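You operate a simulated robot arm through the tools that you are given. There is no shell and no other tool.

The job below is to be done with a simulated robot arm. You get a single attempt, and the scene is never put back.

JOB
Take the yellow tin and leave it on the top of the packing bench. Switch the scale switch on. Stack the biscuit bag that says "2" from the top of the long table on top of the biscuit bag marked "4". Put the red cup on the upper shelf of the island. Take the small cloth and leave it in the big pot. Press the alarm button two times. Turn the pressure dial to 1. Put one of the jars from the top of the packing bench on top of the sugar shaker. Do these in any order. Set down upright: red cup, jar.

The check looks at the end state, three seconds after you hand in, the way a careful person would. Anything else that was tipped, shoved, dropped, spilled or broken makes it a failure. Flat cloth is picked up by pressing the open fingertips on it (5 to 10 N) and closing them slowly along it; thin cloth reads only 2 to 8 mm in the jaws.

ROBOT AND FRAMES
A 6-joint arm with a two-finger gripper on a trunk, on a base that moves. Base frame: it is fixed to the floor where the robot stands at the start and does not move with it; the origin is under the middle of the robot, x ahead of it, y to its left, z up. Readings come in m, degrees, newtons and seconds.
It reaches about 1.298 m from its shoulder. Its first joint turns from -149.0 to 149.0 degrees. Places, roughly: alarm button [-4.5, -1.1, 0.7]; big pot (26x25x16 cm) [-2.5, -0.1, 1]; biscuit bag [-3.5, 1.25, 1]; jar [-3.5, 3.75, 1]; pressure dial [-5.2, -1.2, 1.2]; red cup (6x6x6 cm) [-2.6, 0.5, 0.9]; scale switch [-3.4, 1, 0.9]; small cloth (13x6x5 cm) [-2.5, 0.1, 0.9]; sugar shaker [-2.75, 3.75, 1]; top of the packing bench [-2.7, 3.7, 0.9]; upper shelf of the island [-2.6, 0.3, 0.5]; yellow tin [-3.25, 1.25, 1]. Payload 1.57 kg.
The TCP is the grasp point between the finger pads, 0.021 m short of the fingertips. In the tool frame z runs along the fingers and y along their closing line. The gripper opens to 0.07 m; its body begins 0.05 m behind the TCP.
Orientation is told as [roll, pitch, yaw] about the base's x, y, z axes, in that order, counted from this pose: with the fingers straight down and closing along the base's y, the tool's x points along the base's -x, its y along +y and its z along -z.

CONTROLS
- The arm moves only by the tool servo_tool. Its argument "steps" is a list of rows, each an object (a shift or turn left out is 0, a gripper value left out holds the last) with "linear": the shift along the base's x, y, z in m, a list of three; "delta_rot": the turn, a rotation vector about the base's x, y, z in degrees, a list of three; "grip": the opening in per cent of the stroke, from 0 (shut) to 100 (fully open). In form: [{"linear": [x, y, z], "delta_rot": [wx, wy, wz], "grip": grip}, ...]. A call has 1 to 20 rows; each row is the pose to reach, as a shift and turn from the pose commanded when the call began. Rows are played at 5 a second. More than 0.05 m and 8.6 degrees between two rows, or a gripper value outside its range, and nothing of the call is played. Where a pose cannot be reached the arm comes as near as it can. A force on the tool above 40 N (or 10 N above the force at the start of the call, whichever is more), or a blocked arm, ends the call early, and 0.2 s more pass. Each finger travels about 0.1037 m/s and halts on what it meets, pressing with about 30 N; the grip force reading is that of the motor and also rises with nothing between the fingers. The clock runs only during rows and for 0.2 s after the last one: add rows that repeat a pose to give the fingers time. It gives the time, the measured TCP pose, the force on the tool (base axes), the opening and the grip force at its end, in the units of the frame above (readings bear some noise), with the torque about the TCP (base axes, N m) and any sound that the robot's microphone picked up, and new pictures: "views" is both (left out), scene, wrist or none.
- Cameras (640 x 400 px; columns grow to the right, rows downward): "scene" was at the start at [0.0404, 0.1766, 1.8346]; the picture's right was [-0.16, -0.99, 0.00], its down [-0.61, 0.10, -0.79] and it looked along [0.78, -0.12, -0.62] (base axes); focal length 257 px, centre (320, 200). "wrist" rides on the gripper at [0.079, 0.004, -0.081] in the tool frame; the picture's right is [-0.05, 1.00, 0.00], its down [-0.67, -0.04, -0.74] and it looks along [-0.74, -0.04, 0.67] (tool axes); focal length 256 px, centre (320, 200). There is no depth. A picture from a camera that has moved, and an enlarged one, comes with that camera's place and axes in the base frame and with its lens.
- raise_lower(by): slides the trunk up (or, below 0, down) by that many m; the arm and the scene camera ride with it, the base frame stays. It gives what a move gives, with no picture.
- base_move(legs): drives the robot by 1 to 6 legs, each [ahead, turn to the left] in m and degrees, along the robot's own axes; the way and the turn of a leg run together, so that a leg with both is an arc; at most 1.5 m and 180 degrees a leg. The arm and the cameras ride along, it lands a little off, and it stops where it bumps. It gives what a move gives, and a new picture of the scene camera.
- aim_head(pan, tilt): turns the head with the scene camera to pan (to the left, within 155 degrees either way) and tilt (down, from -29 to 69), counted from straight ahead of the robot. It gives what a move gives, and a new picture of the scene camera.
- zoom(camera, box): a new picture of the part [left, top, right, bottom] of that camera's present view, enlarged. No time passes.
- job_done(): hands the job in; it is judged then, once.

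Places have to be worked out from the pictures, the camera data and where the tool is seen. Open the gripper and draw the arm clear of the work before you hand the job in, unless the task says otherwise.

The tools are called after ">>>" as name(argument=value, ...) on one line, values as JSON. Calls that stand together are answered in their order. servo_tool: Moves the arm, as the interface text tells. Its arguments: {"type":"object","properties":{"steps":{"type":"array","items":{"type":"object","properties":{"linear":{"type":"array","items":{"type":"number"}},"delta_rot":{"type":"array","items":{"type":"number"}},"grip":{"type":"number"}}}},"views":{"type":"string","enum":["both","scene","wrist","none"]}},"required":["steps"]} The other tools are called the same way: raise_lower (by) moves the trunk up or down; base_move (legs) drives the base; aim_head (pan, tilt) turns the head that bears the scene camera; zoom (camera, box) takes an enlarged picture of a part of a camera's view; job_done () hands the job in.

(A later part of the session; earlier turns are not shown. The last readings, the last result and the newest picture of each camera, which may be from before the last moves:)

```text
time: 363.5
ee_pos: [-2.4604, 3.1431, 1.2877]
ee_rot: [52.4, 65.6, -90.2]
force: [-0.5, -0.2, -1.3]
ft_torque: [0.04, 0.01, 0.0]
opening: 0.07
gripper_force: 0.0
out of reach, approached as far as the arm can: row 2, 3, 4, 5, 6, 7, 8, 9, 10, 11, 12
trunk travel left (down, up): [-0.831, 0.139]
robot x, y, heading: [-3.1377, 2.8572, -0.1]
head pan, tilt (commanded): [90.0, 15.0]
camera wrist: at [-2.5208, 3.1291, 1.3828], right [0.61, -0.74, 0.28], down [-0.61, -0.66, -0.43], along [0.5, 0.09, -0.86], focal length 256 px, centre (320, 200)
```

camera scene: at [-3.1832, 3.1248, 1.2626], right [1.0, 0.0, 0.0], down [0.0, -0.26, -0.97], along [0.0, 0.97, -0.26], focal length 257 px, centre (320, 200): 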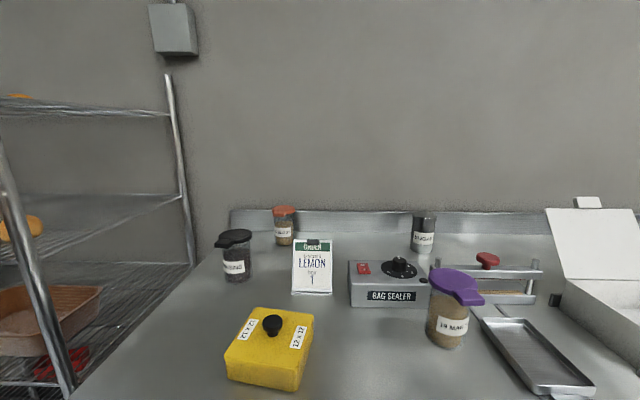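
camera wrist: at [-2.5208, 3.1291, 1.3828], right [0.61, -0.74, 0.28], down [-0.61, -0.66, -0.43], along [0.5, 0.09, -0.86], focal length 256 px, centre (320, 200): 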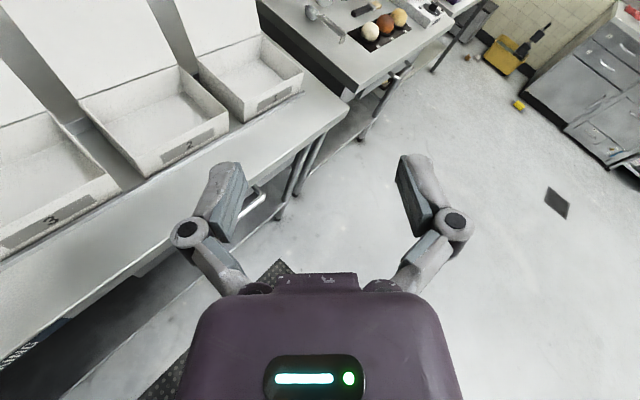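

Reached; 20° more of roll brings the camera fully on top.

>>> servo_tool(steps=[{"delta_rot": [5.3, 3.67, -1.7]}, {"delta_rot": [10.6, 7.33, -3.4]}, {"delta_rot": [15.9, 11, -5.1]}, {"delta_rot": [15.9, 11, -5.1]}])

```text
time: 364.5
ee_pos: [-2.4595, 3.144, 1.2887]
ee_rot: [-0.3, 75.4, -145.5]
force: [1.0, 1.0, 0.4]
ft_torque: [-0.02, -0.01, -0.01]
opening: 0.0699
gripper_force: 0.0
trunk travel left (down, up): [-0.831, 0.139]
robot x, y, heading: [-3.1381, 2.8597, 0.1]
head pan, tilt (commanded): [90.0, 15.0]
camera scene: at [-3.1832, 3.1248, 1.8626], right [1.0, 0.0, 0.0], down [0.0, -0.26, -0.97], along [0.0, 0.97, -0.26], focal length 257 px, centre (320, 200)
camera wrist: at [-2.5043, 3.1071, 1.3861], right [0.56, -0.83, -0.05], down [-0.75, -0.48, -0.46], along [0.35, 0.29, -0.89], focal length 256 px, centre (320, 200)
```

scene: 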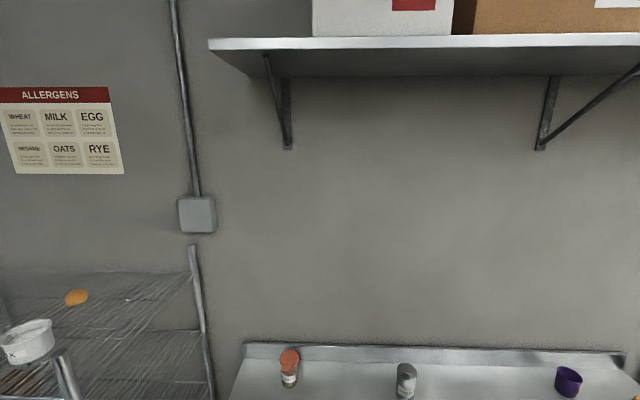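
wrist: 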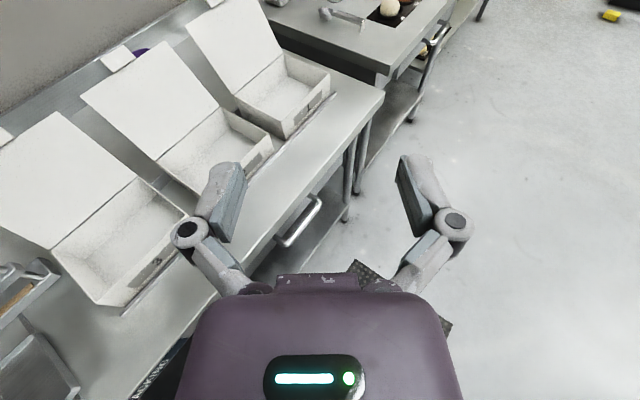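

Camera-up pose achieved. The robot stands too close for a horizontal side grip at the purple jar, so I shift the base back about 20 cm from the bench.

>>> base_move(legs=[[0, -20], [0.6, 0], [0, 20], [-0.56, 0]])

>>> aim_head(pan=90, tilt=35)

```text
time: 375.0
ee_pos: [-2.4561, 2.9417, 1.2888]
ee_rot: [0.0, 75.4, -144.9]
force: [-0.1, 0.1, 0.4]
ft_torque: [0.0, 0.0, 0.0]
opening: 0.07
gripper_force: 0.0
trunk travel left (down, up): [-0.831, 0.139]
robot x, y, heading: [-3.1331, 2.6485, 0.1]
head pan, tilt (commanded): [90.0, 15.0]
camera scene: at [-3.1784, 2.9156, 1.8627], right [1.0, 0.0, 0.0], down [0.0, -0.26, -0.97], along [0.0, 0.97, -0.26], focal length 257 px, centre (320, 200)
```

scene: 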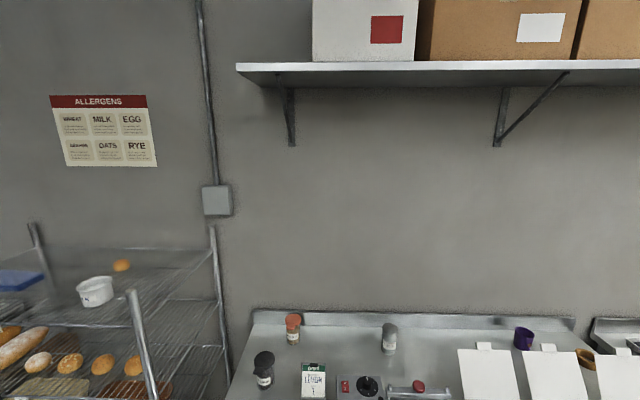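

```text
time: 375.9
ee_pos: [-2.4557, 2.9402, 1.2879]
ee_rot: [0.0, 75.3, -144.9]
force: [0.7, 0.0, -0.3]
ft_torque: [0.0, -0.01, -0.01]
opening: 0.07
gripper_force: 0.1
trunk travel left (down, up): [-0.831, 0.139]
robot x, y, heading: [-3.1337, 2.6514, 0.0]
head pan, tilt (commanded): [90.0, 35.0]
camera scene: at [-3.1776, 2.9103, 1.8307], right [1.0, 0.0, 0.0], down [0.0, -0.57, -0.82], along [0.0, 0.82, -0.57], focal length 257 px, centre (320, 200)
```

scene: 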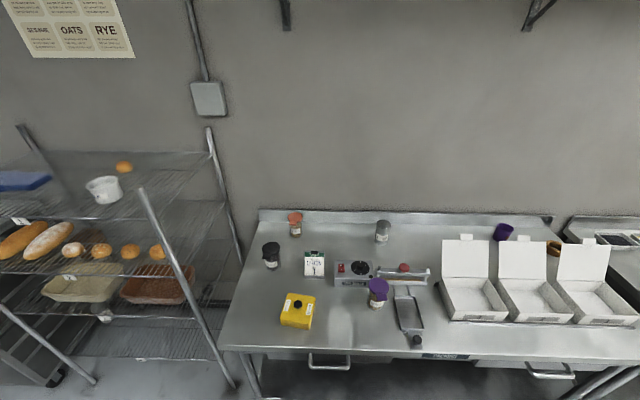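

Now at [-3.134, 2.65]. I zoom on the purple jar to refine its location.

>>> zoom(camera="scene", box=[350, 265, 420, 325])

>>> zoom(camera="scene", box=[355, 210, 415, 255])

```text
6.67 times, centred on (385, 295) of scene
camera zoom: at [-3.1776, 2.9103, 1.8307], right [1.0, 0.0, 0.0], down [0.0, -0.57, -0.82], along [0.0, 0.82, -0.57], focal length 1711 px, centre (-113, -433)
```

zoom: 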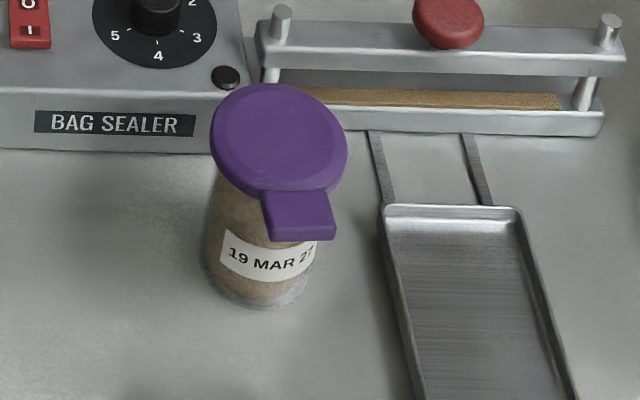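

```text
8.89 times, centred on (385, 232) of scene
camera zoom: at [-3.1776, 2.9103, 1.8307], right [1.0, 0.0, 0.0], down [0.0, -0.57, -0.82], along [0.0, 0.82, -0.57], focal length 2282 px, centre (-258, -89)
```

zoom: 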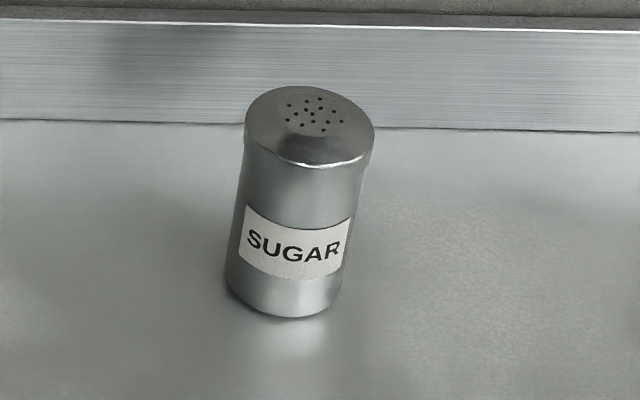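

Refined: jar axis ≈ [-2.949, 3.518], shaker axis ≈ [-2.862, 3.869] with top at z≈1.025. I swing the horizontal gripper around to face the jar, staying high.

>>> servo_tool(steps=[{"linear": [-0.018, 0.04, 0], "delta_rot": [0, 0, 2.68]}, {"linear": [-0.0387, 0.079, 0], "delta_rot": [0, 0, 5.36]}, {"linear": [-0.0616, 0.1168, 0], "delta_rot": [0, 0, 8.04]}, {"linear": [-0.0866, 0.1529, 0], "delta_rot": [0, 0, 10.72]}, {"linear": [-0.1141, 0.1876, 0], "delta_rot": [0, 0, 13.4]}, {"linear": [-0.1433, 0.2206, 0], "delta_rot": [0, 0, 16.08]}, {"linear": [-0.1747, 0.2516, 0], "delta_rot": [0, 0, 18.76]}, {"linear": [-0.2079, 0.2808, 0], "delta_rot": [0, 0, 21.44]}, {"linear": [-0.2429, 0.3079, 0], "delta_rot": [0, 0, 24.12]}, {"linear": [-0.2795, 0.3327, 0], "delta_rot": [0, 0, 26.8]}, {"linear": [-0.3175, 0.3553, 0], "delta_rot": [0, 0, 29.48]}, {"linear": [-0.3568, 0.3756, 0], "delta_rot": [0, 0, 32.16]}, {"linear": [-0.3972, 0.3935, 0], "delta_rot": [0, 0, 34.84]}, {"linear": [-0.4387, 0.4089, 0], "delta_rot": [0, 0, 37.52]}, {"linear": [-0.4811, 0.4217, 0], "delta_rot": [0, 0, 40.2]}, {"linear": [-0.5229, 0.4316, 0], "delta_rot": [0, 0, 42.9]}, {"linear": [-0.5229, 0.4316, 0], "delta_rot": [0, 0, 42.9]}])

```text
time: 379.4
ee_pos: [-2.9426, 3.3682, 1.2902]
ee_rot: [-0.6, 75.7, -100.1]
force: [0.3, 0.2, 0.3]
ft_torque: [0.03, 0.02, 0.04]
opening: 0.0701
gripper_force: 0.1
out of reach, approached as far as the arm can: row 11, 12, 13, 14, 15, 16, 17
trunk travel left (down, up): [-0.831, 0.139]
robot x, y, heading: [-3.1326, 2.6479, 0.2]
head pan, tilt (commanded): [90.0, 35.0]
camera scene: at [-3.1765, 2.9102, 1.8307], right [1.0, 0.0, 0.0], down [0.0, -0.57, -0.82], along [0.0, 0.82, -0.57], focal length 257 px, centre (320, 200)
camera wrist: at [-2.9467, 3.3077, 1.3866], right [0.98, -0.18, -0.05], down [-0.18, -0.87, -0.46], along [0.04, 0.46, -0.89], focal length 256 px, centre (320, 200)
```

scene: 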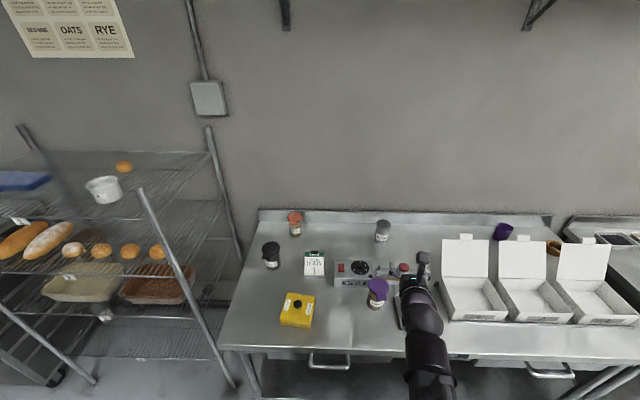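
wrist: 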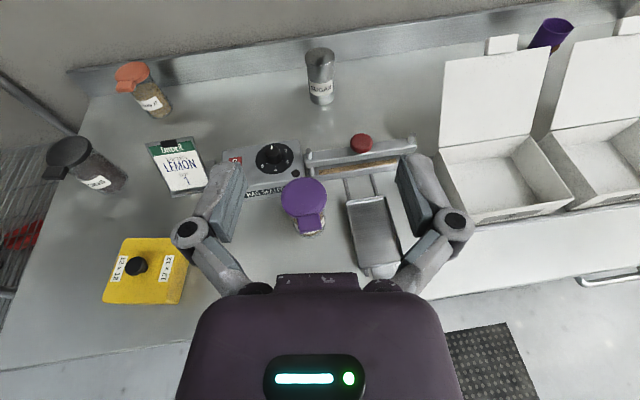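

The wrist's minimum radius (~0.53 m) limited it slightly. I nudge to the pre-grasp line 12.5 cm in front of the jar axis.

>>> servo_tool(steps=[{"linear": [-0.016, 0.02, 0], "delta_rot": [0, 0, -1]}, {"linear": [-0.0324, 0.0275, 0], "delta_rot": [0, 0, -1.9]}, {"linear": [-0.0324, 0.0275, 0], "delta_rot": [0, 0, -1.9]}], views="none")

>>> raise_lower(by=-0.2)

>>> servo_tool(steps=[{"linear": [0, 0, 0]}])

```text
time: 380.2
ee_pos: [-2.9437, 3.3924, 1.2908]
ee_rot: [-1.1, 75.9, -100.2]
force: [0.2, 0.4, 0.0]
ft_torque: [0.01, 0.0, 0.01]
opening: 0.0702
gripper_force: 0.0
out of reach, approached as far as the arm can: row 1, 2
trunk travel left (down, up): [-0.831, 0.139]
robot x, y, heading: [-3.1343, 2.6503, 0.3]
head pan, tilt (commanded): [90.0, 35.0]
```

```text
time: 382.4
ee_pos: [-2.9427, 3.3915, 1.0917]
ee_rot: [-1.0, 75.9, -100.3]
force: [0.3, -0.8, -1.7]
ft_torque: [0.0, -0.01, 0.02]
opening: 0.07
gripper_force: 0.2
trunk travel left (down, up): [-0.631, 0.339]
robot x, y, heading: [-3.1337, 2.6522, 0.0]
head pan, tilt (commanded): [90.0, 35.0]
```

```text
time: 382.8
ee_pos: [-2.9441, 3.3919, 1.091]
ee_rot: [-1.0, 75.9, -100.3]
force: [0.5, 0.5, -0.9]
ft_torque: [0.03, 0.01, -0.02]
opening: 0.07
gripper_force: 0.0
trunk travel left (down, up): [-0.631, 0.339]
robot x, y, heading: [-3.1328, 2.6487, 0.3]
head pan, tilt (commanded): [90.0, 35.0]
camera scene: at [-3.1777, 2.9105, 1.6306], right [1.0, 0.0, 0.0], down [0.0, -0.57, -0.82], along [0.0, 0.82, -0.57], focal length 257 px, centre (320, 200)
camera wrist: at [-2.9481, 3.3313, 1.1871], right [0.98, -0.17, -0.06], down [-0.18, -0.87, -0.46], along [0.03, 0.47, -0.88], focal length 256 px, centre (320, 200)
```

scene: 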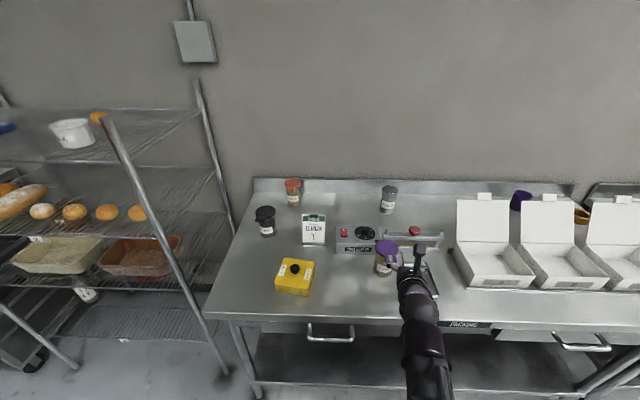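
wrist: 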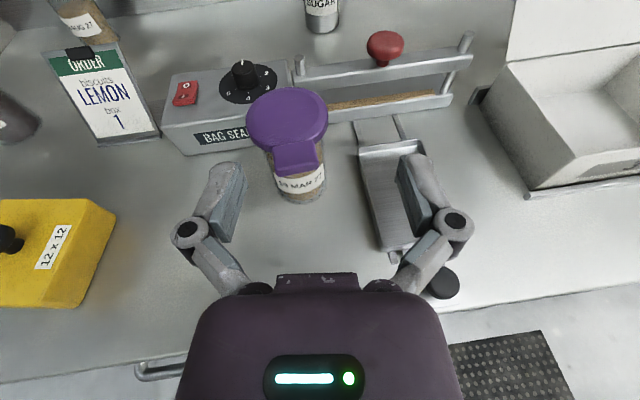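

The flipped wrist limits yaw relative to the arm, so I approach the jar straight along +y instead (tool azimuth 90°), rotating 10°.

>>> servo_tool(steps=[{"linear": [-0.001, 0, 0], "delta_rot": [0, 0, 4]}, {"linear": [-0.003, 0, 0], "delta_rot": [0, 0, 8]}, {"linear": [-0.005, 0, 0], "delta_rot": [0, 0, 10.3]}, {"linear": [-0.005, 0, 0], "delta_rot": [0, 0, 10.3]}])

>>> zoom(camera="wrist", box=[200, 60, 440, 210])

```text
time: 383.8
ee_pos: [-2.9491, 3.3907, 1.0896]
ee_rot: [-1.1, 75.9, -89.9]
force: [-0.3, 0.2, -0.8]
ft_torque: [0.0, -0.01, 0.04]
opening: 0.0699
gripper_force: 0.1
trunk travel left (down, up): [-0.631, 0.339]
robot x, y, heading: [-3.1303, 2.6529, 0.4]
head pan, tilt (commanded): [90.0, 35.0]
camera scene: at [-3.1777, 2.9105, 1.6306], right [1.0, 0.0, 0.0], down [0.0, -0.57, -0.82], along [0.0, 0.82, -0.57], focal length 257 px, centre (320, 200)
camera wrist: at [-2.9424, 3.3315, 1.1871], right [1.0, 0.01, -0.06], down [-0.02, -0.89, -0.46], along [-0.05, 0.47, -0.88], focal length 256 px, centre (320, 200)
```

scene: 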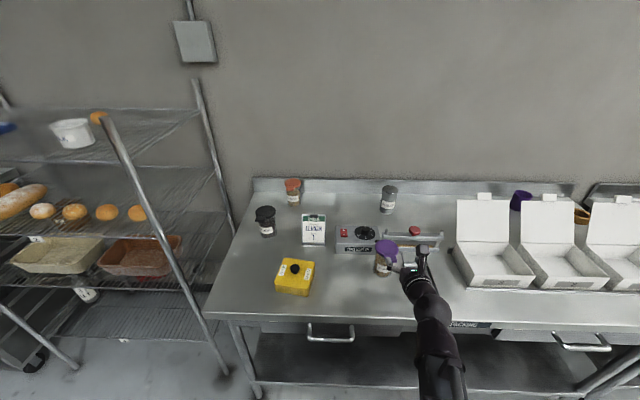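
wrist: 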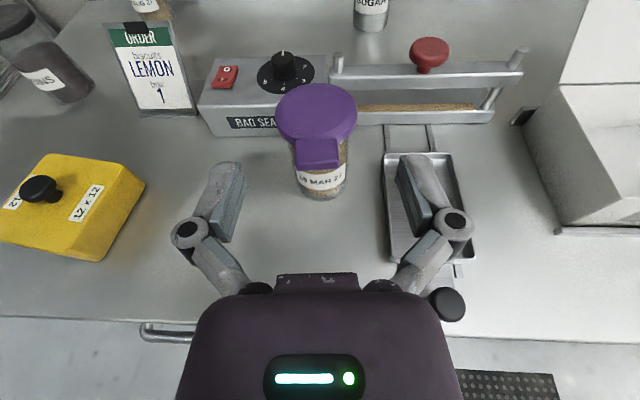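

```text
2.67 times, centred on (320, 135) of wrist
camera zoom: at [-2.9424, 3.3315, 1.1871], right [1.0, 0.01, -0.06], down [-0.02, -0.89, -0.46], along [-0.05, 0.47, -0.88], focal length 683 px, centre (320, 373)
```

zoom: 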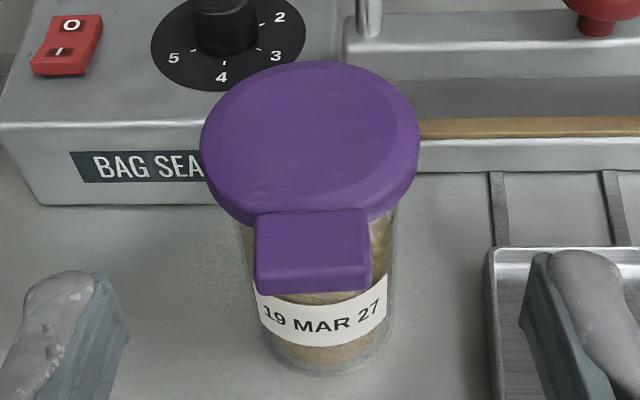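

The jar body measures about 65 mm (fits the 70 mm opening) and lies ~5 mm to -x of the gripper midline. I correct x and lower to grip height in front of it.

>>> servo_tool(steps=[{"linear": [-0.005, 0, 0]}, {"linear": [-0.005, 0, 0]}], views="none")

>>> raise_lower(by=-0.1)

>>> servo_tool(steps=[{"linear": [0, 0, 0]}])

>>> zoom(camera="wrist", box=[200, 40, 440, 190])

>>> zoom(camera="scene", box=[340, 180, 480, 290])

```text
time: 384.4
ee_pos: [-2.954, 3.3914, 1.0907]
ee_rot: [-1.1, 75.9, -90.0]
force: [0.2, 0.7, -0.5]
ft_torque: [-0.03, -0.04, -0.01]
opening: 0.0703
gripper_force: 0.0
trunk travel left (down, up): [-0.631, 0.339]
robot x, y, heading: [-3.1339, 2.6506, 0.1]
head pan, tilt (commanded): [90.0, 35.0]
```

```text
time: 385.8
ee_pos: [-2.9529, 3.3899, 0.99]
ee_rot: [-1.0, 75.9, -90.0]
force: [1.0, 0.0, -0.3]
ft_torque: [-0.02, 0.02, -0.01]
opening: 0.0699
gripper_force: 0.1
trunk travel left (down, up): [-0.531, 0.439]
robot x, y, heading: [-3.1319, 2.6498, 0.2]
head pan, tilt (commanded): [90.0, 35.0]
```

```text
time: 386.1
ee_pos: [-2.9535, 3.3901, 0.9903]
ee_rot: [-1.1, 75.9, -89.9]
force: [-0.1, 0.1, 0.5]
ft_torque: [0.0, 0.0, -0.01]
opening: 0.0699
gripper_force: 0.0
trunk travel left (down, up): [-0.531, 0.439]
robot x, y, heading: [-3.1303, 2.6497, 0.3]
head pan, tilt (commanded): [90.0, 35.0]
camera scene: at [-3.1777, 2.9105, 1.5306], right [1.0, 0.0, 0.0], down [0.0, -0.57, -0.82], along [0.0, 0.82, -0.57], focal length 257 px, centre (320, 200)
camera wrist: at [-2.9474, 3.3312, 1.0871], right [1.0, 0.01, -0.06], down [-0.02, -0.89, -0.46], along [-0.05, 0.47, -0.88], focal length 256 px, centre (320, 200)
```

scene: 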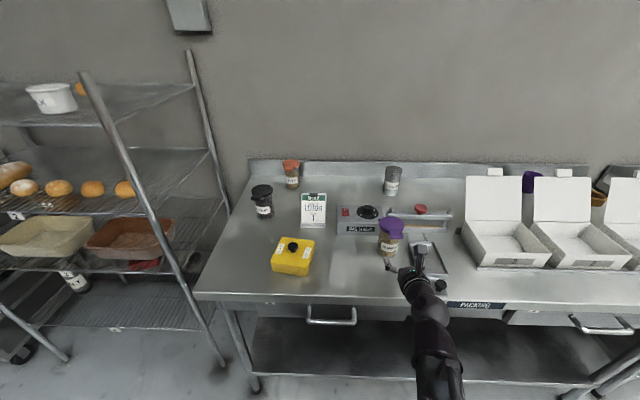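
wrist: 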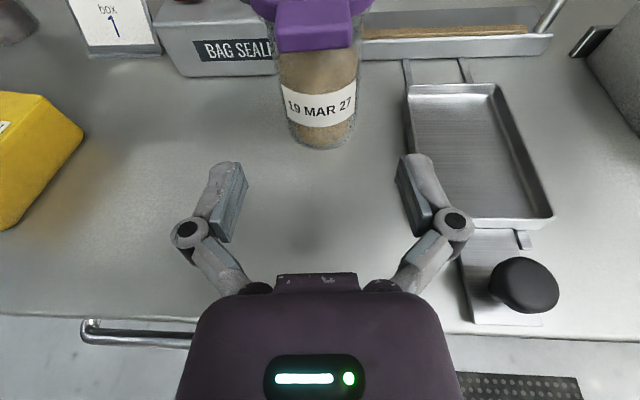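

```text
2.67 times, centred on (320, 115) of wrist
camera zoom: at [-2.9474, 3.3312, 1.0871], right [1.0, 0.01, -0.06], down [-0.02, -0.89, -0.46], along [-0.05, 0.47, -0.88], focal length 683 px, centre (320, 427)
```

zoom: 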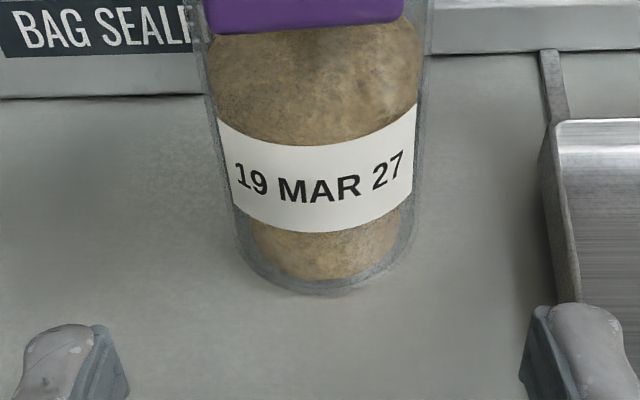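

```text
3.64 times, centred on (410, 235) of scene
camera zoom: at [-3.1777, 2.9105, 1.5306], right [1.0, 0.0, 0.0], down [0.0, -0.57, -0.82], along [0.0, 0.82, -0.57], focal length 933 px, centre (-7, 73)
```

zoom: 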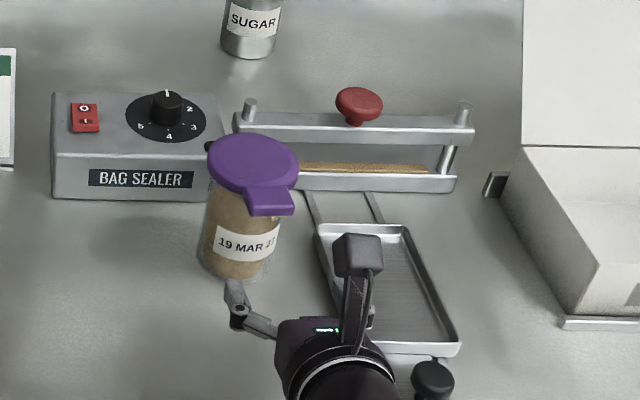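

Offset is down to ~2 mm. I correct it, lower to z≈0.937 and check again before sliding in.

>>> servo_tool(steps=[{"linear": [-0.002, 0, 0]}, {"linear": [-0.002, 0, 0]}], views="none")

>>> raise_lower(by=-0.052)

>>> servo_tool(steps=[{"linear": [0, 0.02, 0]}, {"linear": [0, 0.04, 0]}])

>>> zoom(camera="wrist", box=[200, 60, 440, 210])

>>> zoom(camera="scene", box=[340, 170, 480, 280])

```text
time: 386.8
ee_pos: [-2.9557, 3.3903, 0.9908]
ee_rot: [-1.1, 75.9, -90.0]
force: [0.3, -1.0, -0.5]
ft_torque: [-0.03, 0.0, -0.04]
opening: 0.0701
gripper_force: 0.1
trunk travel left (down, up): [-0.531, 0.439]
robot x, y, heading: [-3.1303, 2.6506, -0.1]
head pan, tilt (commanded): [90.0, 35.0]
```

```text
time: 387.7
ee_pos: [-2.9551, 3.3917, 0.9383]
ee_rot: [-1.0, 75.9, -90.0]
force: [0.7, 0.0, -0.1]
ft_torque: [-0.02, 0.0, 0.01]
opening: 0.0696
gripper_force: 0.0
trunk travel left (down, up): [-0.479, 0.491]
robot x, y, heading: [-3.1334, 2.6482, -0.0]
head pan, tilt (commanded): [90.0, 35.0]
```

```text
time: 388.3
ee_pos: [-2.9555, 3.4311, 0.9382]
ee_rot: [-1.1, 75.9, -90.0]
force: [0.7, -0.1, 0.3]
ft_torque: [0.0, 0.01, 0.04]
opening: 0.0701
gripper_force: 0.1
trunk travel left (down, up): [-0.479, 0.491]
robot x, y, heading: [-3.1318, 2.6509, -0.1]
head pan, tilt (commanded): [90.0, 35.0]
camera scene: at [-3.1776, 2.9106, 1.4786], right [1.0, 0.0, 0.0], down [0.0, -0.57, -0.82], along [0.0, 0.82, -0.57], focal length 257 px, centre (320, 200)
camera wrist: at [-2.949, 3.3712, 1.035], right [1.0, 0.01, -0.06], down [-0.02, -0.89, -0.47], along [-0.05, 0.47, -0.88], focal length 256 px, centre (320, 200)
```

scene: 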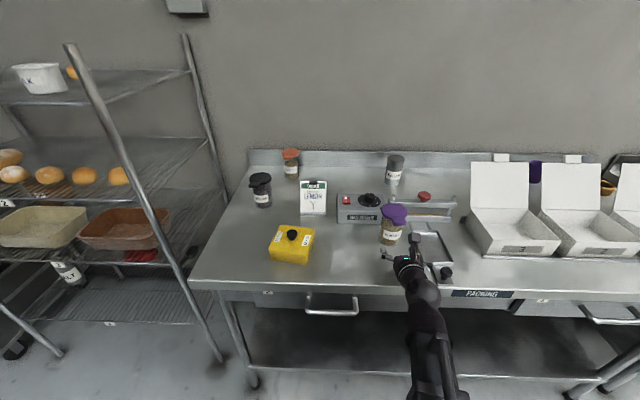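
wrist: 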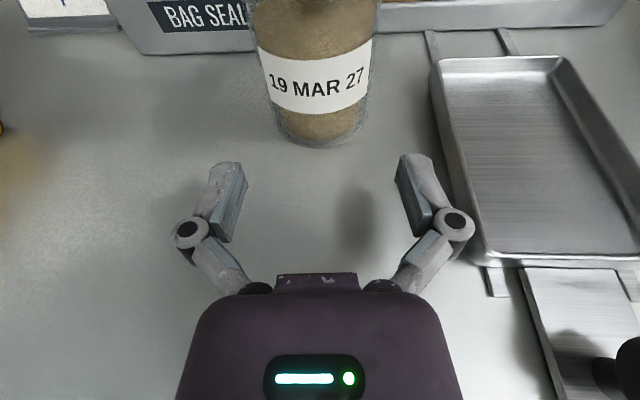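

```text
2.67 times, centred on (320, 135) of wrist
camera zoom: at [-2.949, 3.3712, 1.035], right [1.0, 0.01, -0.06], down [-0.02, -0.89, -0.47], along [-0.05, 0.47, -0.88], focal length 683 px, centre (320, 373)
```

zoom: 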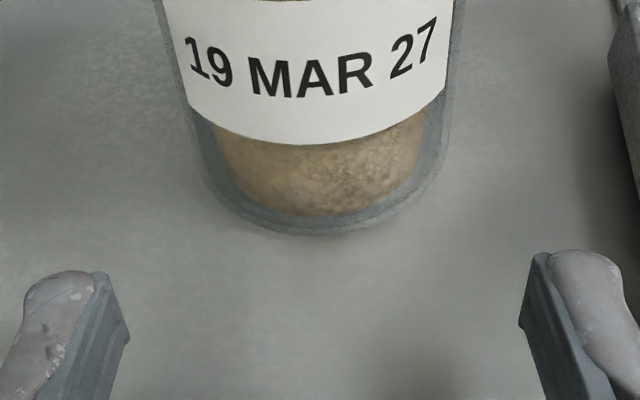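

```text
3.64 times, centred on (410, 225) of scene
camera zoom: at [-3.1776, 2.9106, 1.4786], right [1.0, 0.0, 0.0], down [0.0, -0.57, -0.82], along [0.0, 0.82, -0.57], focal length 933 px, centre (-7, 109)
```

zoom: 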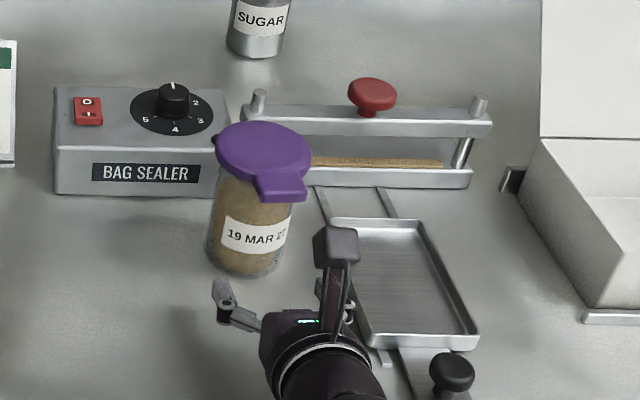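

The jar is centred within a millimetre between the fingers. I slide forward in small steps.

>>> servo_tool(steps=[{"linear": [0, 0.012, 0]}, {"linear": [0, 0.024, 0]}, {"linear": [0, 0.036, 0]}])

>>> zoom(camera="wrist", box=[200, 60, 440, 210])

```text
time: 389.1
ee_pos: [-2.9551, 3.467, 0.9385]
ee_rot: [-1.2, 76.0, -90.0]
force: [-0.2, -0.8, 0.3]
ft_torque: [0.02, -0.02, 0.0]
opening: 0.0698
gripper_force: 0.0
trunk travel left (down, up): [-0.479, 0.491]
robot x, y, heading: [-3.1297, 2.6487, 0.3]
head pan, tilt (commanded): [90.0, 35.0]
camera scene: at [-3.1776, 2.9105, 1.4786], right [1.0, 0.0, 0.0], down [0.0, -0.57, -0.82], along [0.0, 0.82, -0.57], focal length 257 px, centre (320, 200)
camera wrist: at [-2.9492, 3.407, 1.035], right [1.0, 0.01, -0.06], down [-0.02, -0.89, -0.46], along [-0.05, 0.46, -0.88], focal length 256 px, centre (320, 200)
```

scene: 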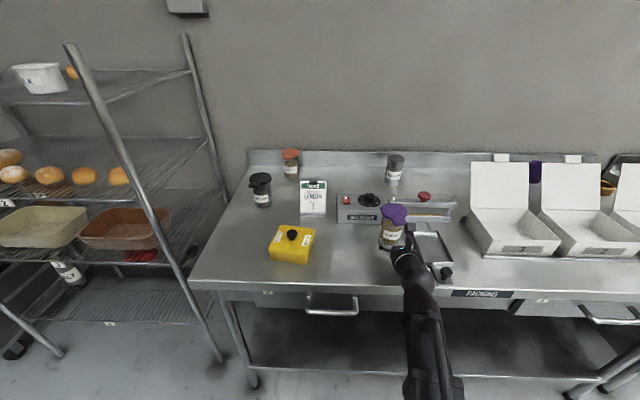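
wrist: 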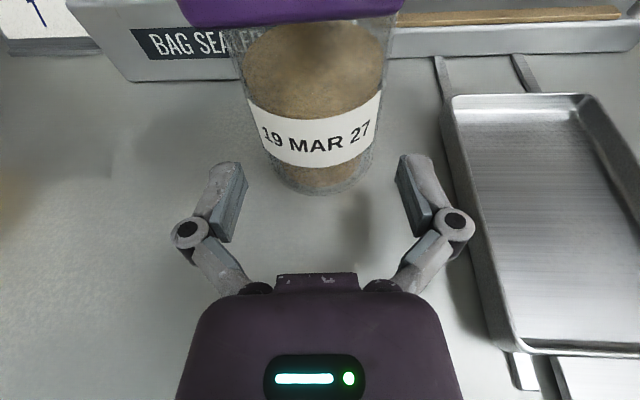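

```text
2.67 times, centred on (320, 135) of wrist
camera zoom: at [-2.9492, 3.407, 1.035], right [1.0, 0.01, -0.06], down [-0.02, -0.89, -0.46], along [-0.05, 0.46, -0.88], focal length 683 px, centre (320, 373)
```

zoom: 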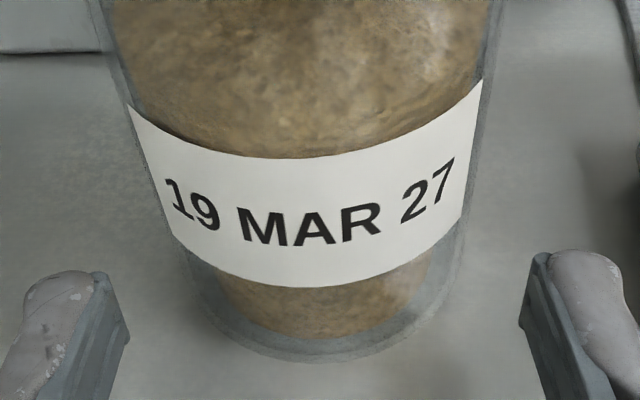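

Still centred within about 1 mm. I continue the last 3.5 cm.

>>> servo_tool(steps=[{"linear": [-0.001, 0.008, 0]}, {"linear": [-0.001, 0.016, 0]}, {"linear": [-0.001, 0.024, 0]}, {"linear": [-0.001, 0.033, 0]}, {"linear": [-0.001, 0.033, 0]}])

>>> zoom(camera="scene", box=[340, 170, 480, 280])

```text
time: 390.3
ee_pos: [-2.9565, 3.5003, 0.9385]
ee_rot: [-1.2, 75.9, -89.9]
force: [-0.5, 0.4, -0.1]
ft_torque: [0.02, 0.02, 0.02]
opening: 0.0701
gripper_force: 0.0
trunk travel left (down, up): [-0.479, 0.491]
robot x, y, heading: [-3.1303, 2.6481, 0.2]
head pan, tilt (commanded): [90.0, 35.0]
camera scene: at [-3.1777, 2.9105, 1.4786], right [1.0, 0.0, 0.0], down [0.0, -0.57, -0.82], along [0.0, 0.82, -0.57], focal length 257 px, centre (320, 200)
camera wrist: at [-2.9504, 3.4405, 1.035], right [1.0, 0.01, -0.06], down [-0.02, -0.89, -0.46], along [-0.05, 0.46, -0.88], focal length 256 px, centre (320, 200)
```

scene: 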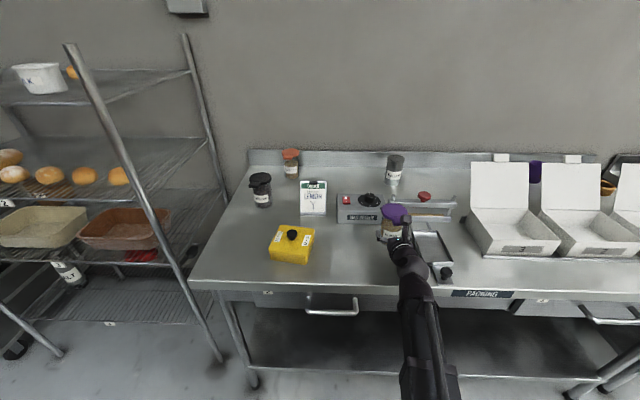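
wrist: 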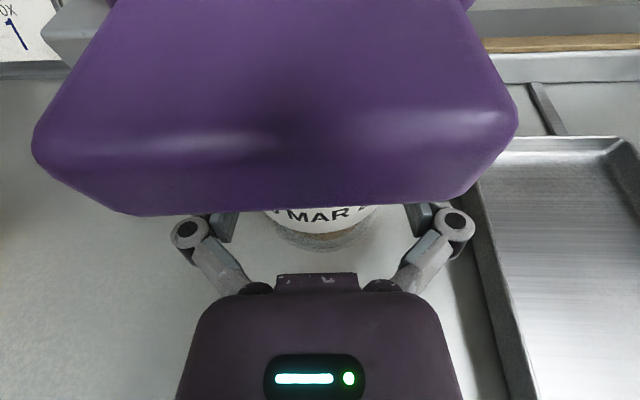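

```text
3.64 times, centred on (410, 225) of scene
camera zoom: at [-3.1777, 2.9105, 1.4786], right [1.0, 0.0, 0.0], down [0.0, -0.57, -0.82], along [0.0, 0.82, -0.57], focal length 933 px, centre (-7, 109)
```

zoom: 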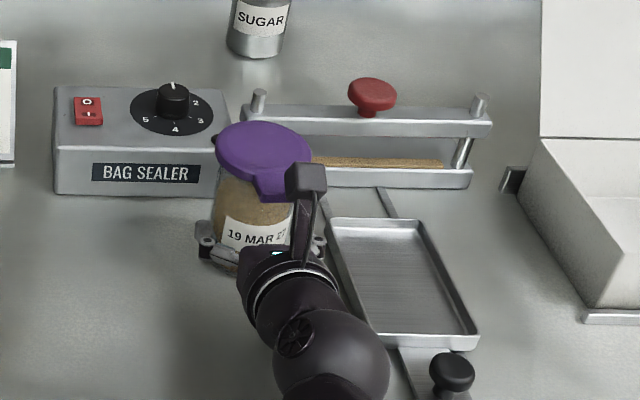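

The jar is between the pads, unmoved. I close the gripper slowly.

>>> servo_tool(steps=[{"grip": 97}, {"grip": 95}, {"grip": 93}, {"grip": 91}, {"grip": 88}, {"grip": 85}, {"grip": 82}, {"grip": 80}, {"grip": 80}], views="wrist")

>>> zoom(camera="scene", box=[340, 170, 480, 280])

```text
time: 392.3
ee_pos: [-2.9582, 3.4989, 0.9401]
ee_rot: [-1.1, 76.0, -90.1]
force: [-0.1, -0.8, -0.3]
ft_torque: [-0.01, 0.0, 0.04]
opening: 0.0667
gripper_force: 30.0
trunk travel left (down, up): [-0.479, 0.491]
robot x, y, heading: [-3.1319, 2.6486, 0.1]
head pan, tilt (commanded): [90.0, 35.0]
camera wrist: at [-2.9504, 3.4402, 1.0352], right [1.0, 0.01, -0.06], down [-0.02, -0.89, -0.46], along [-0.05, 0.47, -0.88], focal length 256 px, centre (320, 200)
```

wrist: 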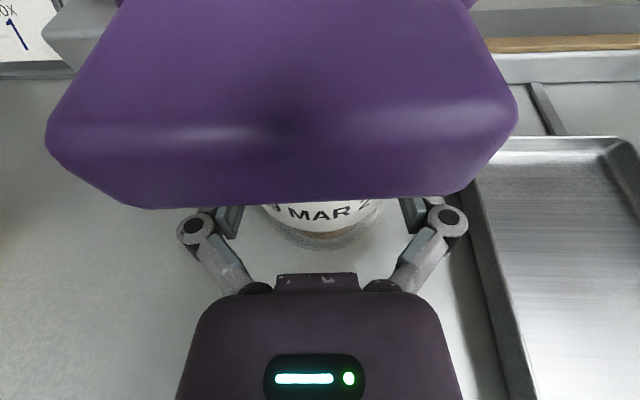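

```text
3.64 times, centred on (410, 225) of scene
camera zoom: at [-3.1777, 2.9103, 1.4787], right [1.0, 0.0, 0.0], down [0.0, -0.57, -0.82], along [0.0, 0.82, -0.57], focal length 933 px, centre (-7, 109)
```

zoom: 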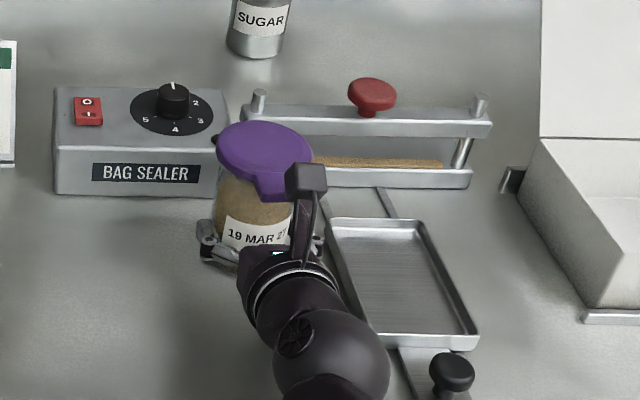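

Gripped the jar at 66.7 mm with 30 N. I lift 3 cm and check.

>>> raise_lower(by=0.03)

>>> servo_tool(steps=[{"grip": 75}])

>>> zoom(camera="scene", box=[340, 170, 480, 280])

```text
time: 393.0
ee_pos: [-2.9583, 3.5006, 0.969]
ee_rot: [-1.2, 76.0, -90.1]
force: [-0.2, 0.6, -3.0]
ft_torque: [-0.03, 0.03, 0.01]
opening: 0.0668
gripper_force: 30.2
trunk travel left (down, up): [-0.509, 0.461]
robot x, y, heading: [-3.1318, 2.6503, 0.3]
head pan, tilt (commanded): [90.0, 35.0]
```

```text
time: 393.4
ee_pos: [-2.9568, 3.4996, 0.9673]
ee_rot: [-1.1, 75.9, -90.0]
force: [0.2, -0.3, -2.5]
ft_torque: [-0.01, -0.01, 0.03]
opening: 0.0664
gripper_force: 30.3
trunk travel left (down, up): [-0.509, 0.461]
robot x, y, heading: [-3.1353, 2.6509, 0.0]
head pan, tilt (commanded): [90.0, 35.0]
camera scene: at [-3.1776, 2.9108, 1.5085], right [1.0, 0.0, 0.0], down [0.0, -0.57, -0.82], along [0.0, 0.82, -0.57], focal length 257 px, centre (320, 200)
camera wrist: at [-2.9504, 3.4406, 1.0648], right [1.0, 0.01, -0.06], down [-0.02, -0.89, -0.46], along [-0.05, 0.46, -0.88], focal length 256 px, centre (320, 200)
```

scene: 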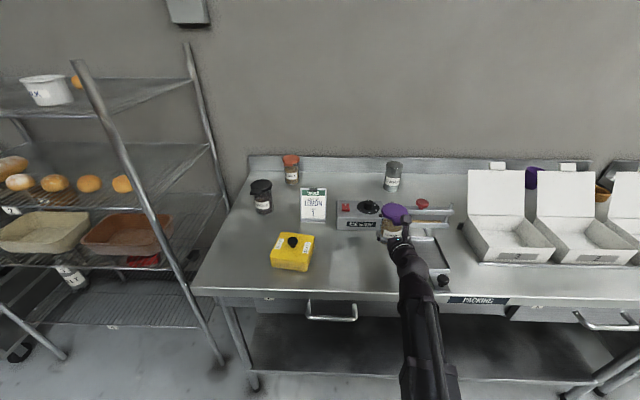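
wrist: 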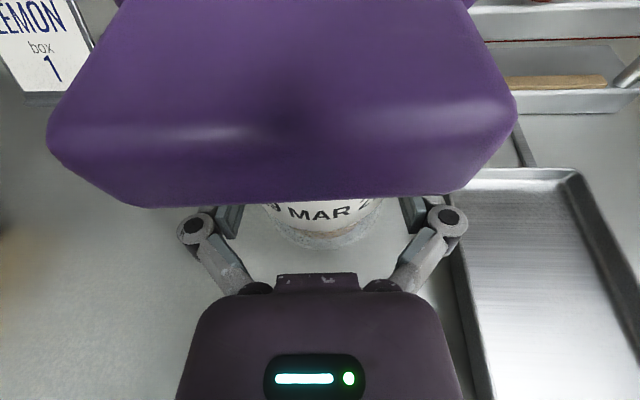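

```text
3.64 times, centred on (410, 225) of scene
camera zoom: at [-3.1776, 2.9108, 1.5085], right [1.0, 0.0, 0.0], down [0.0, -0.57, -0.82], along [0.0, 0.82, -0.57], focal length 933 px, centre (-7, 109)
```

zoom: 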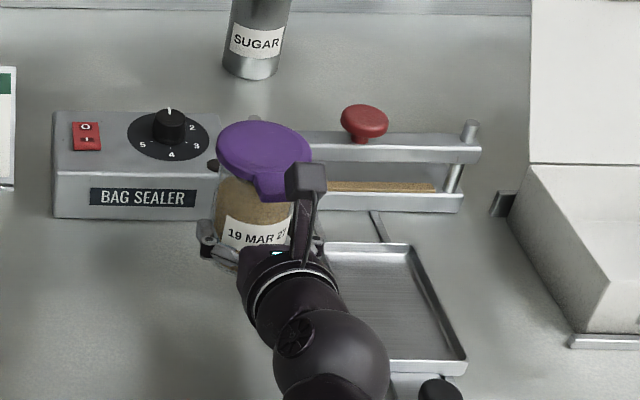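

Held upright. I raise it well above the shaker top and carry it toward the shaker in small steps.

>>> raise_lower(by=0.18)

>>> servo_tool(steps=[{"linear": [0.008, 0.03, 0]}, {"linear": [0.016, 0.06, 0]}, {"linear": [0.024, 0.09, 0]}, {"linear": [0.032, 0.12, 0]}, {"linear": [0.04, 0.15, 0]}, {"linear": [0.047, 0.18, 0]}, {"linear": [0.055, 0.21, 0]}, {"linear": [0.063, 0.24, 0]}, {"linear": [0.071, 0.27, 0]}, {"linear": [0.079, 0.3, 0]}, {"linear": [0.087, 0.33, 0]}, {"linear": [0.0935, 0.355, 0]}, {"linear": [0.0935, 0.355, 0]}])

>>> zoom(camera="scene", box=[340, 170, 460, 260])

```text
time: 395.4
ee_pos: [-2.9569, 3.4992, 1.1486]
ee_rot: [-1.2, 75.9, -89.9]
force: [0.1, 0.1, -2.2]
ft_torque: [-0.01, 0.05, 0.0]
opening: 0.0663
gripper_force: 30.4
trunk travel left (down, up): [-0.689, 0.281]
robot x, y, heading: [-3.1326, 2.6473, -0.1]
head pan, tilt (commanded): [90.0, 35.0]
```

```text
time: 398.2
ee_pos: [-2.8635, 3.8567, 1.1495]
ee_rot: [-1.1, 75.8, -90.0]
force: [0.1, 0.7, -3.9]
ft_torque: [-0.04, -0.02, 0.03]
opening: 0.0663
gripper_force: 30.0
trunk travel left (down, up): [-0.689, 0.281]
robot x, y, heading: [-3.1287, 2.6487, 0.0]
head pan, tilt (commanded): [90.0, 35.0]
camera scene: at [-3.1776, 2.9108, 1.6886], right [1.0, 0.0, 0.0], down [0.0, -0.57, -0.82], along [0.0, 0.82, -0.57], focal length 257 px, centre (320, 200)
camera wrist: at [-2.8567, 3.7968, 1.2448], right [1.0, 0.01, -0.06], down [-0.02, -0.89, -0.46], along [-0.05, 0.47, -0.88], focal length 256 px, centre (320, 200)
```

scene: 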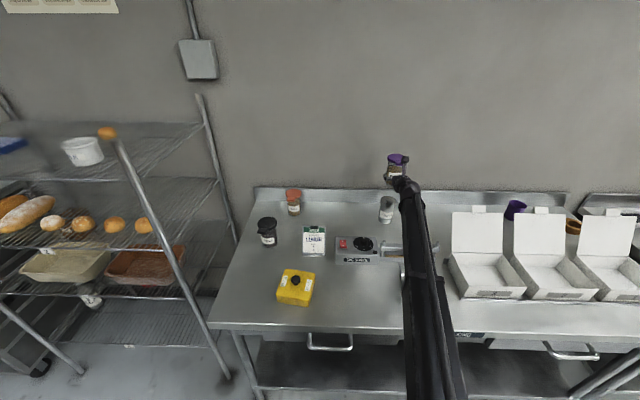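
wrist: 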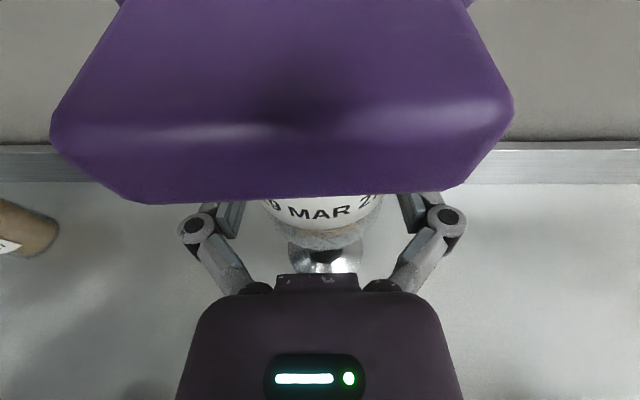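

```text
4.44 times, centred on (400, 215) of scene
camera zoom: at [-3.1776, 2.9108, 1.6886], right [1.0, 0.0, 0.0], down [0.0, -0.57, -0.82], along [0.0, 0.82, -0.57], focal length 1141 px, centre (-36, 133)
```

zoom: 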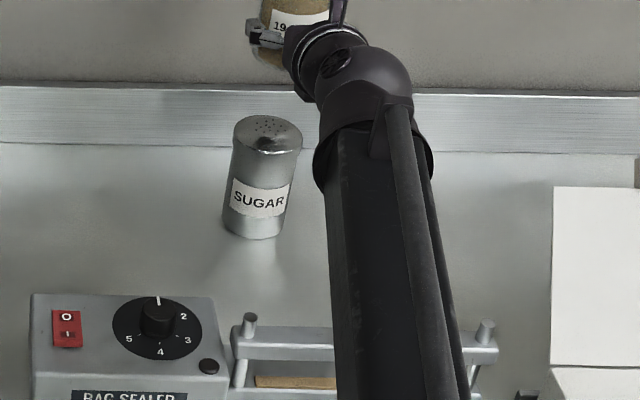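

Alignment in x looks good (within ~1.5 mm). I zoom the scene view to check the depth alignment of jar over shaker.

>>> zoom(camera="scene", box=[365, 140, 435, 230])

>>> zoom(camera="wrist", box=[240, 190, 400, 290])

```text
4.44 times, centred on (400, 185) of scene
camera zoom: at [-3.1776, 2.9108, 1.6886], right [1.0, 0.0, 0.0], down [0.0, -0.57, -0.82], along [0.0, 0.82, -0.57], focal length 1141 px, centre (-36, 267)
```

zoom: 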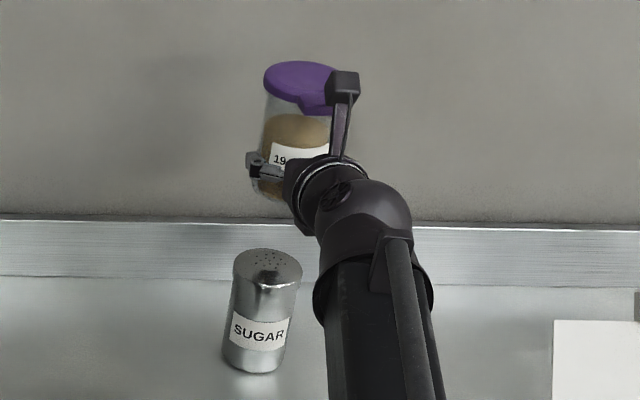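

```text
4.00 times, centred on (320, 240) of wrist
camera zoom: at [-2.8567, 3.7968, 1.2448], right [1.0, 0.01, -0.06], down [-0.02, -0.89, -0.46], along [-0.05, 0.47, -0.88], focal length 1024 px, centre (320, 40)
```

zoom: 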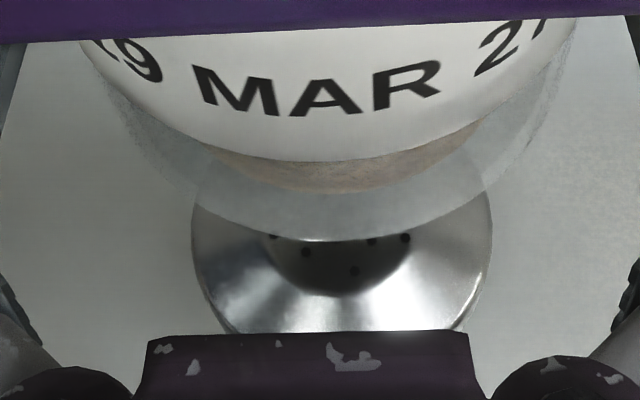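

The shaker's cap centre computes to [-2.8646, 3.870] and the jar axis to [-2.864, 3.872] – aligned within ~2 mm. I correct 2 mm and lower in stages.

>>> servo_tool(steps=[{"linear": [-0.0005, -0.002, 0]}, {"linear": [-0.0005, -0.002, 0]}], views="none")

>>> raise_lower(by=-0.06)

>>> servo_tool(steps=[{"linear": [0, 0, 0]}])

>>> zoom(camera="wrist", box=[240, 190, 400, 290])

>>> zoom(camera="scene", box=[360, 120, 440, 220])

```text
time: 398.8
ee_pos: [-2.8636, 3.854, 1.1484]
ee_rot: [-1.3, 75.9, -90.0]
force: [-0.4, -0.8, -2.4]
ft_torque: [-0.02, 0.0, 0.04]
opening: 0.0662
gripper_force: 29.6
trunk travel left (down, up): [-0.689, 0.281]
robot x, y, heading: [-3.1268, 2.6541, -0.2]
head pan, tilt (commanded): [90.0, 35.0]
```

```text
time: 399.8
ee_pos: [-2.8635, 3.8537, 1.0867]
ee_rot: [-1.2, 75.9, -90.0]
force: [-0.4, 0.0, -3.2]
ft_torque: [-0.04, -0.01, 0.03]
opening: 0.0662
gripper_force: 29.7
trunk travel left (down, up): [-0.629, 0.341]
robot x, y, heading: [-3.129, 2.649, 0.2]
head pan, tilt (commanded): [90.0, 35.0]
```

```text
time: 400.2
ee_pos: [-2.8629, 3.8537, 1.0872]
ee_rot: [-1.3, 76.0, -90.0]
force: [0.4, 1.3, -2.4]
ft_torque: [0.0, 0.0, 0.01]
opening: 0.0664
gripper_force: 30.4
trunk travel left (down, up): [-0.629, 0.341]
robot x, y, heading: [-3.1344, 2.6482, 0.1]
head pan, tilt (commanded): [90.0, 35.0]
camera scene: at [-3.1775, 2.9109, 1.6286], right [1.0, 0.0, 0.0], down [0.0, -0.57, -0.82], along [0.0, 0.82, -0.57], focal length 257 px, centre (320, 200)
camera wrist: at [-2.8571, 3.7944, 1.1847], right [1.0, 0.01, -0.06], down [-0.02, -0.89, -0.46], along [-0.05, 0.46, -0.88], focal length 256 px, centre (320, 200)
```

scene: 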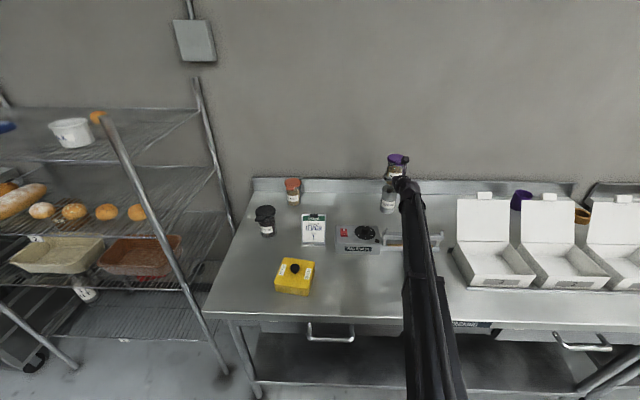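
wrist: 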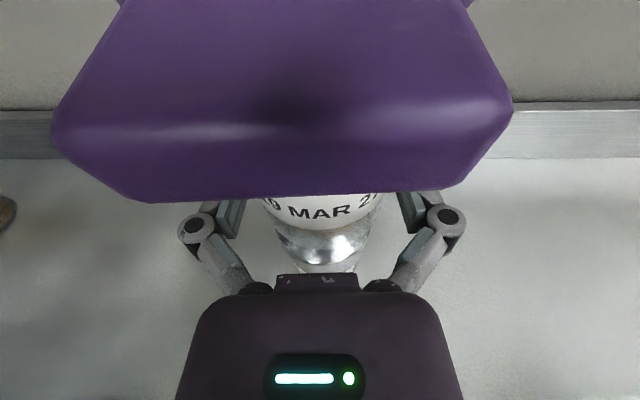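

```text
4.00 times, centred on (320, 240) of wrist
camera zoom: at [-2.8571, 3.7944, 1.1847], right [1.0, 0.01, -0.06], down [-0.02, -0.89, -0.46], along [-0.05, 0.46, -0.88], focal length 1024 px, centre (320, 40)
```

zoom: 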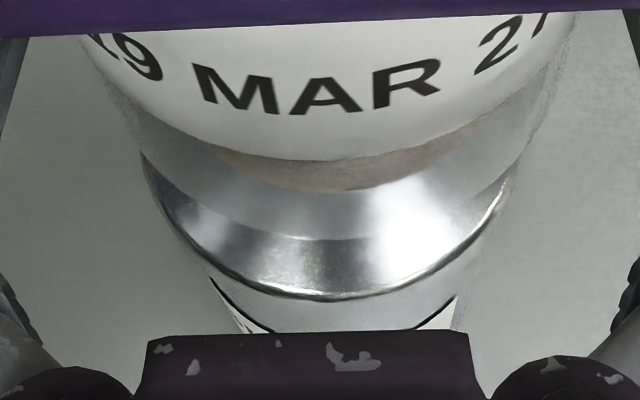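

```text
4.00 times, centred on (400, 170) of scene
camera zoom: at [-3.1775, 2.9109, 1.6286], right [1.0, 0.0, 0.0], down [0.0, -0.57, -0.82], along [0.0, 0.82, -0.57], focal length 1027 px, centre (0, 320)
```

zoom: 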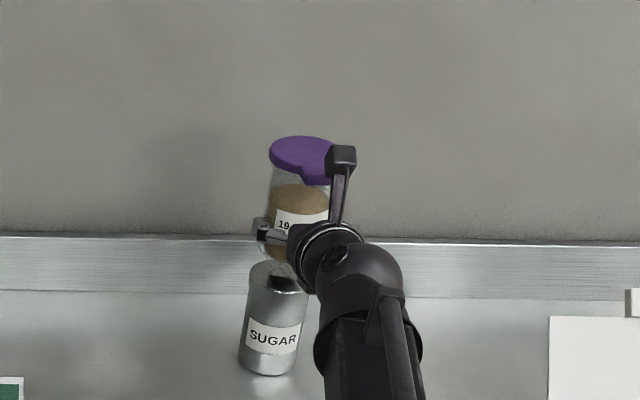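

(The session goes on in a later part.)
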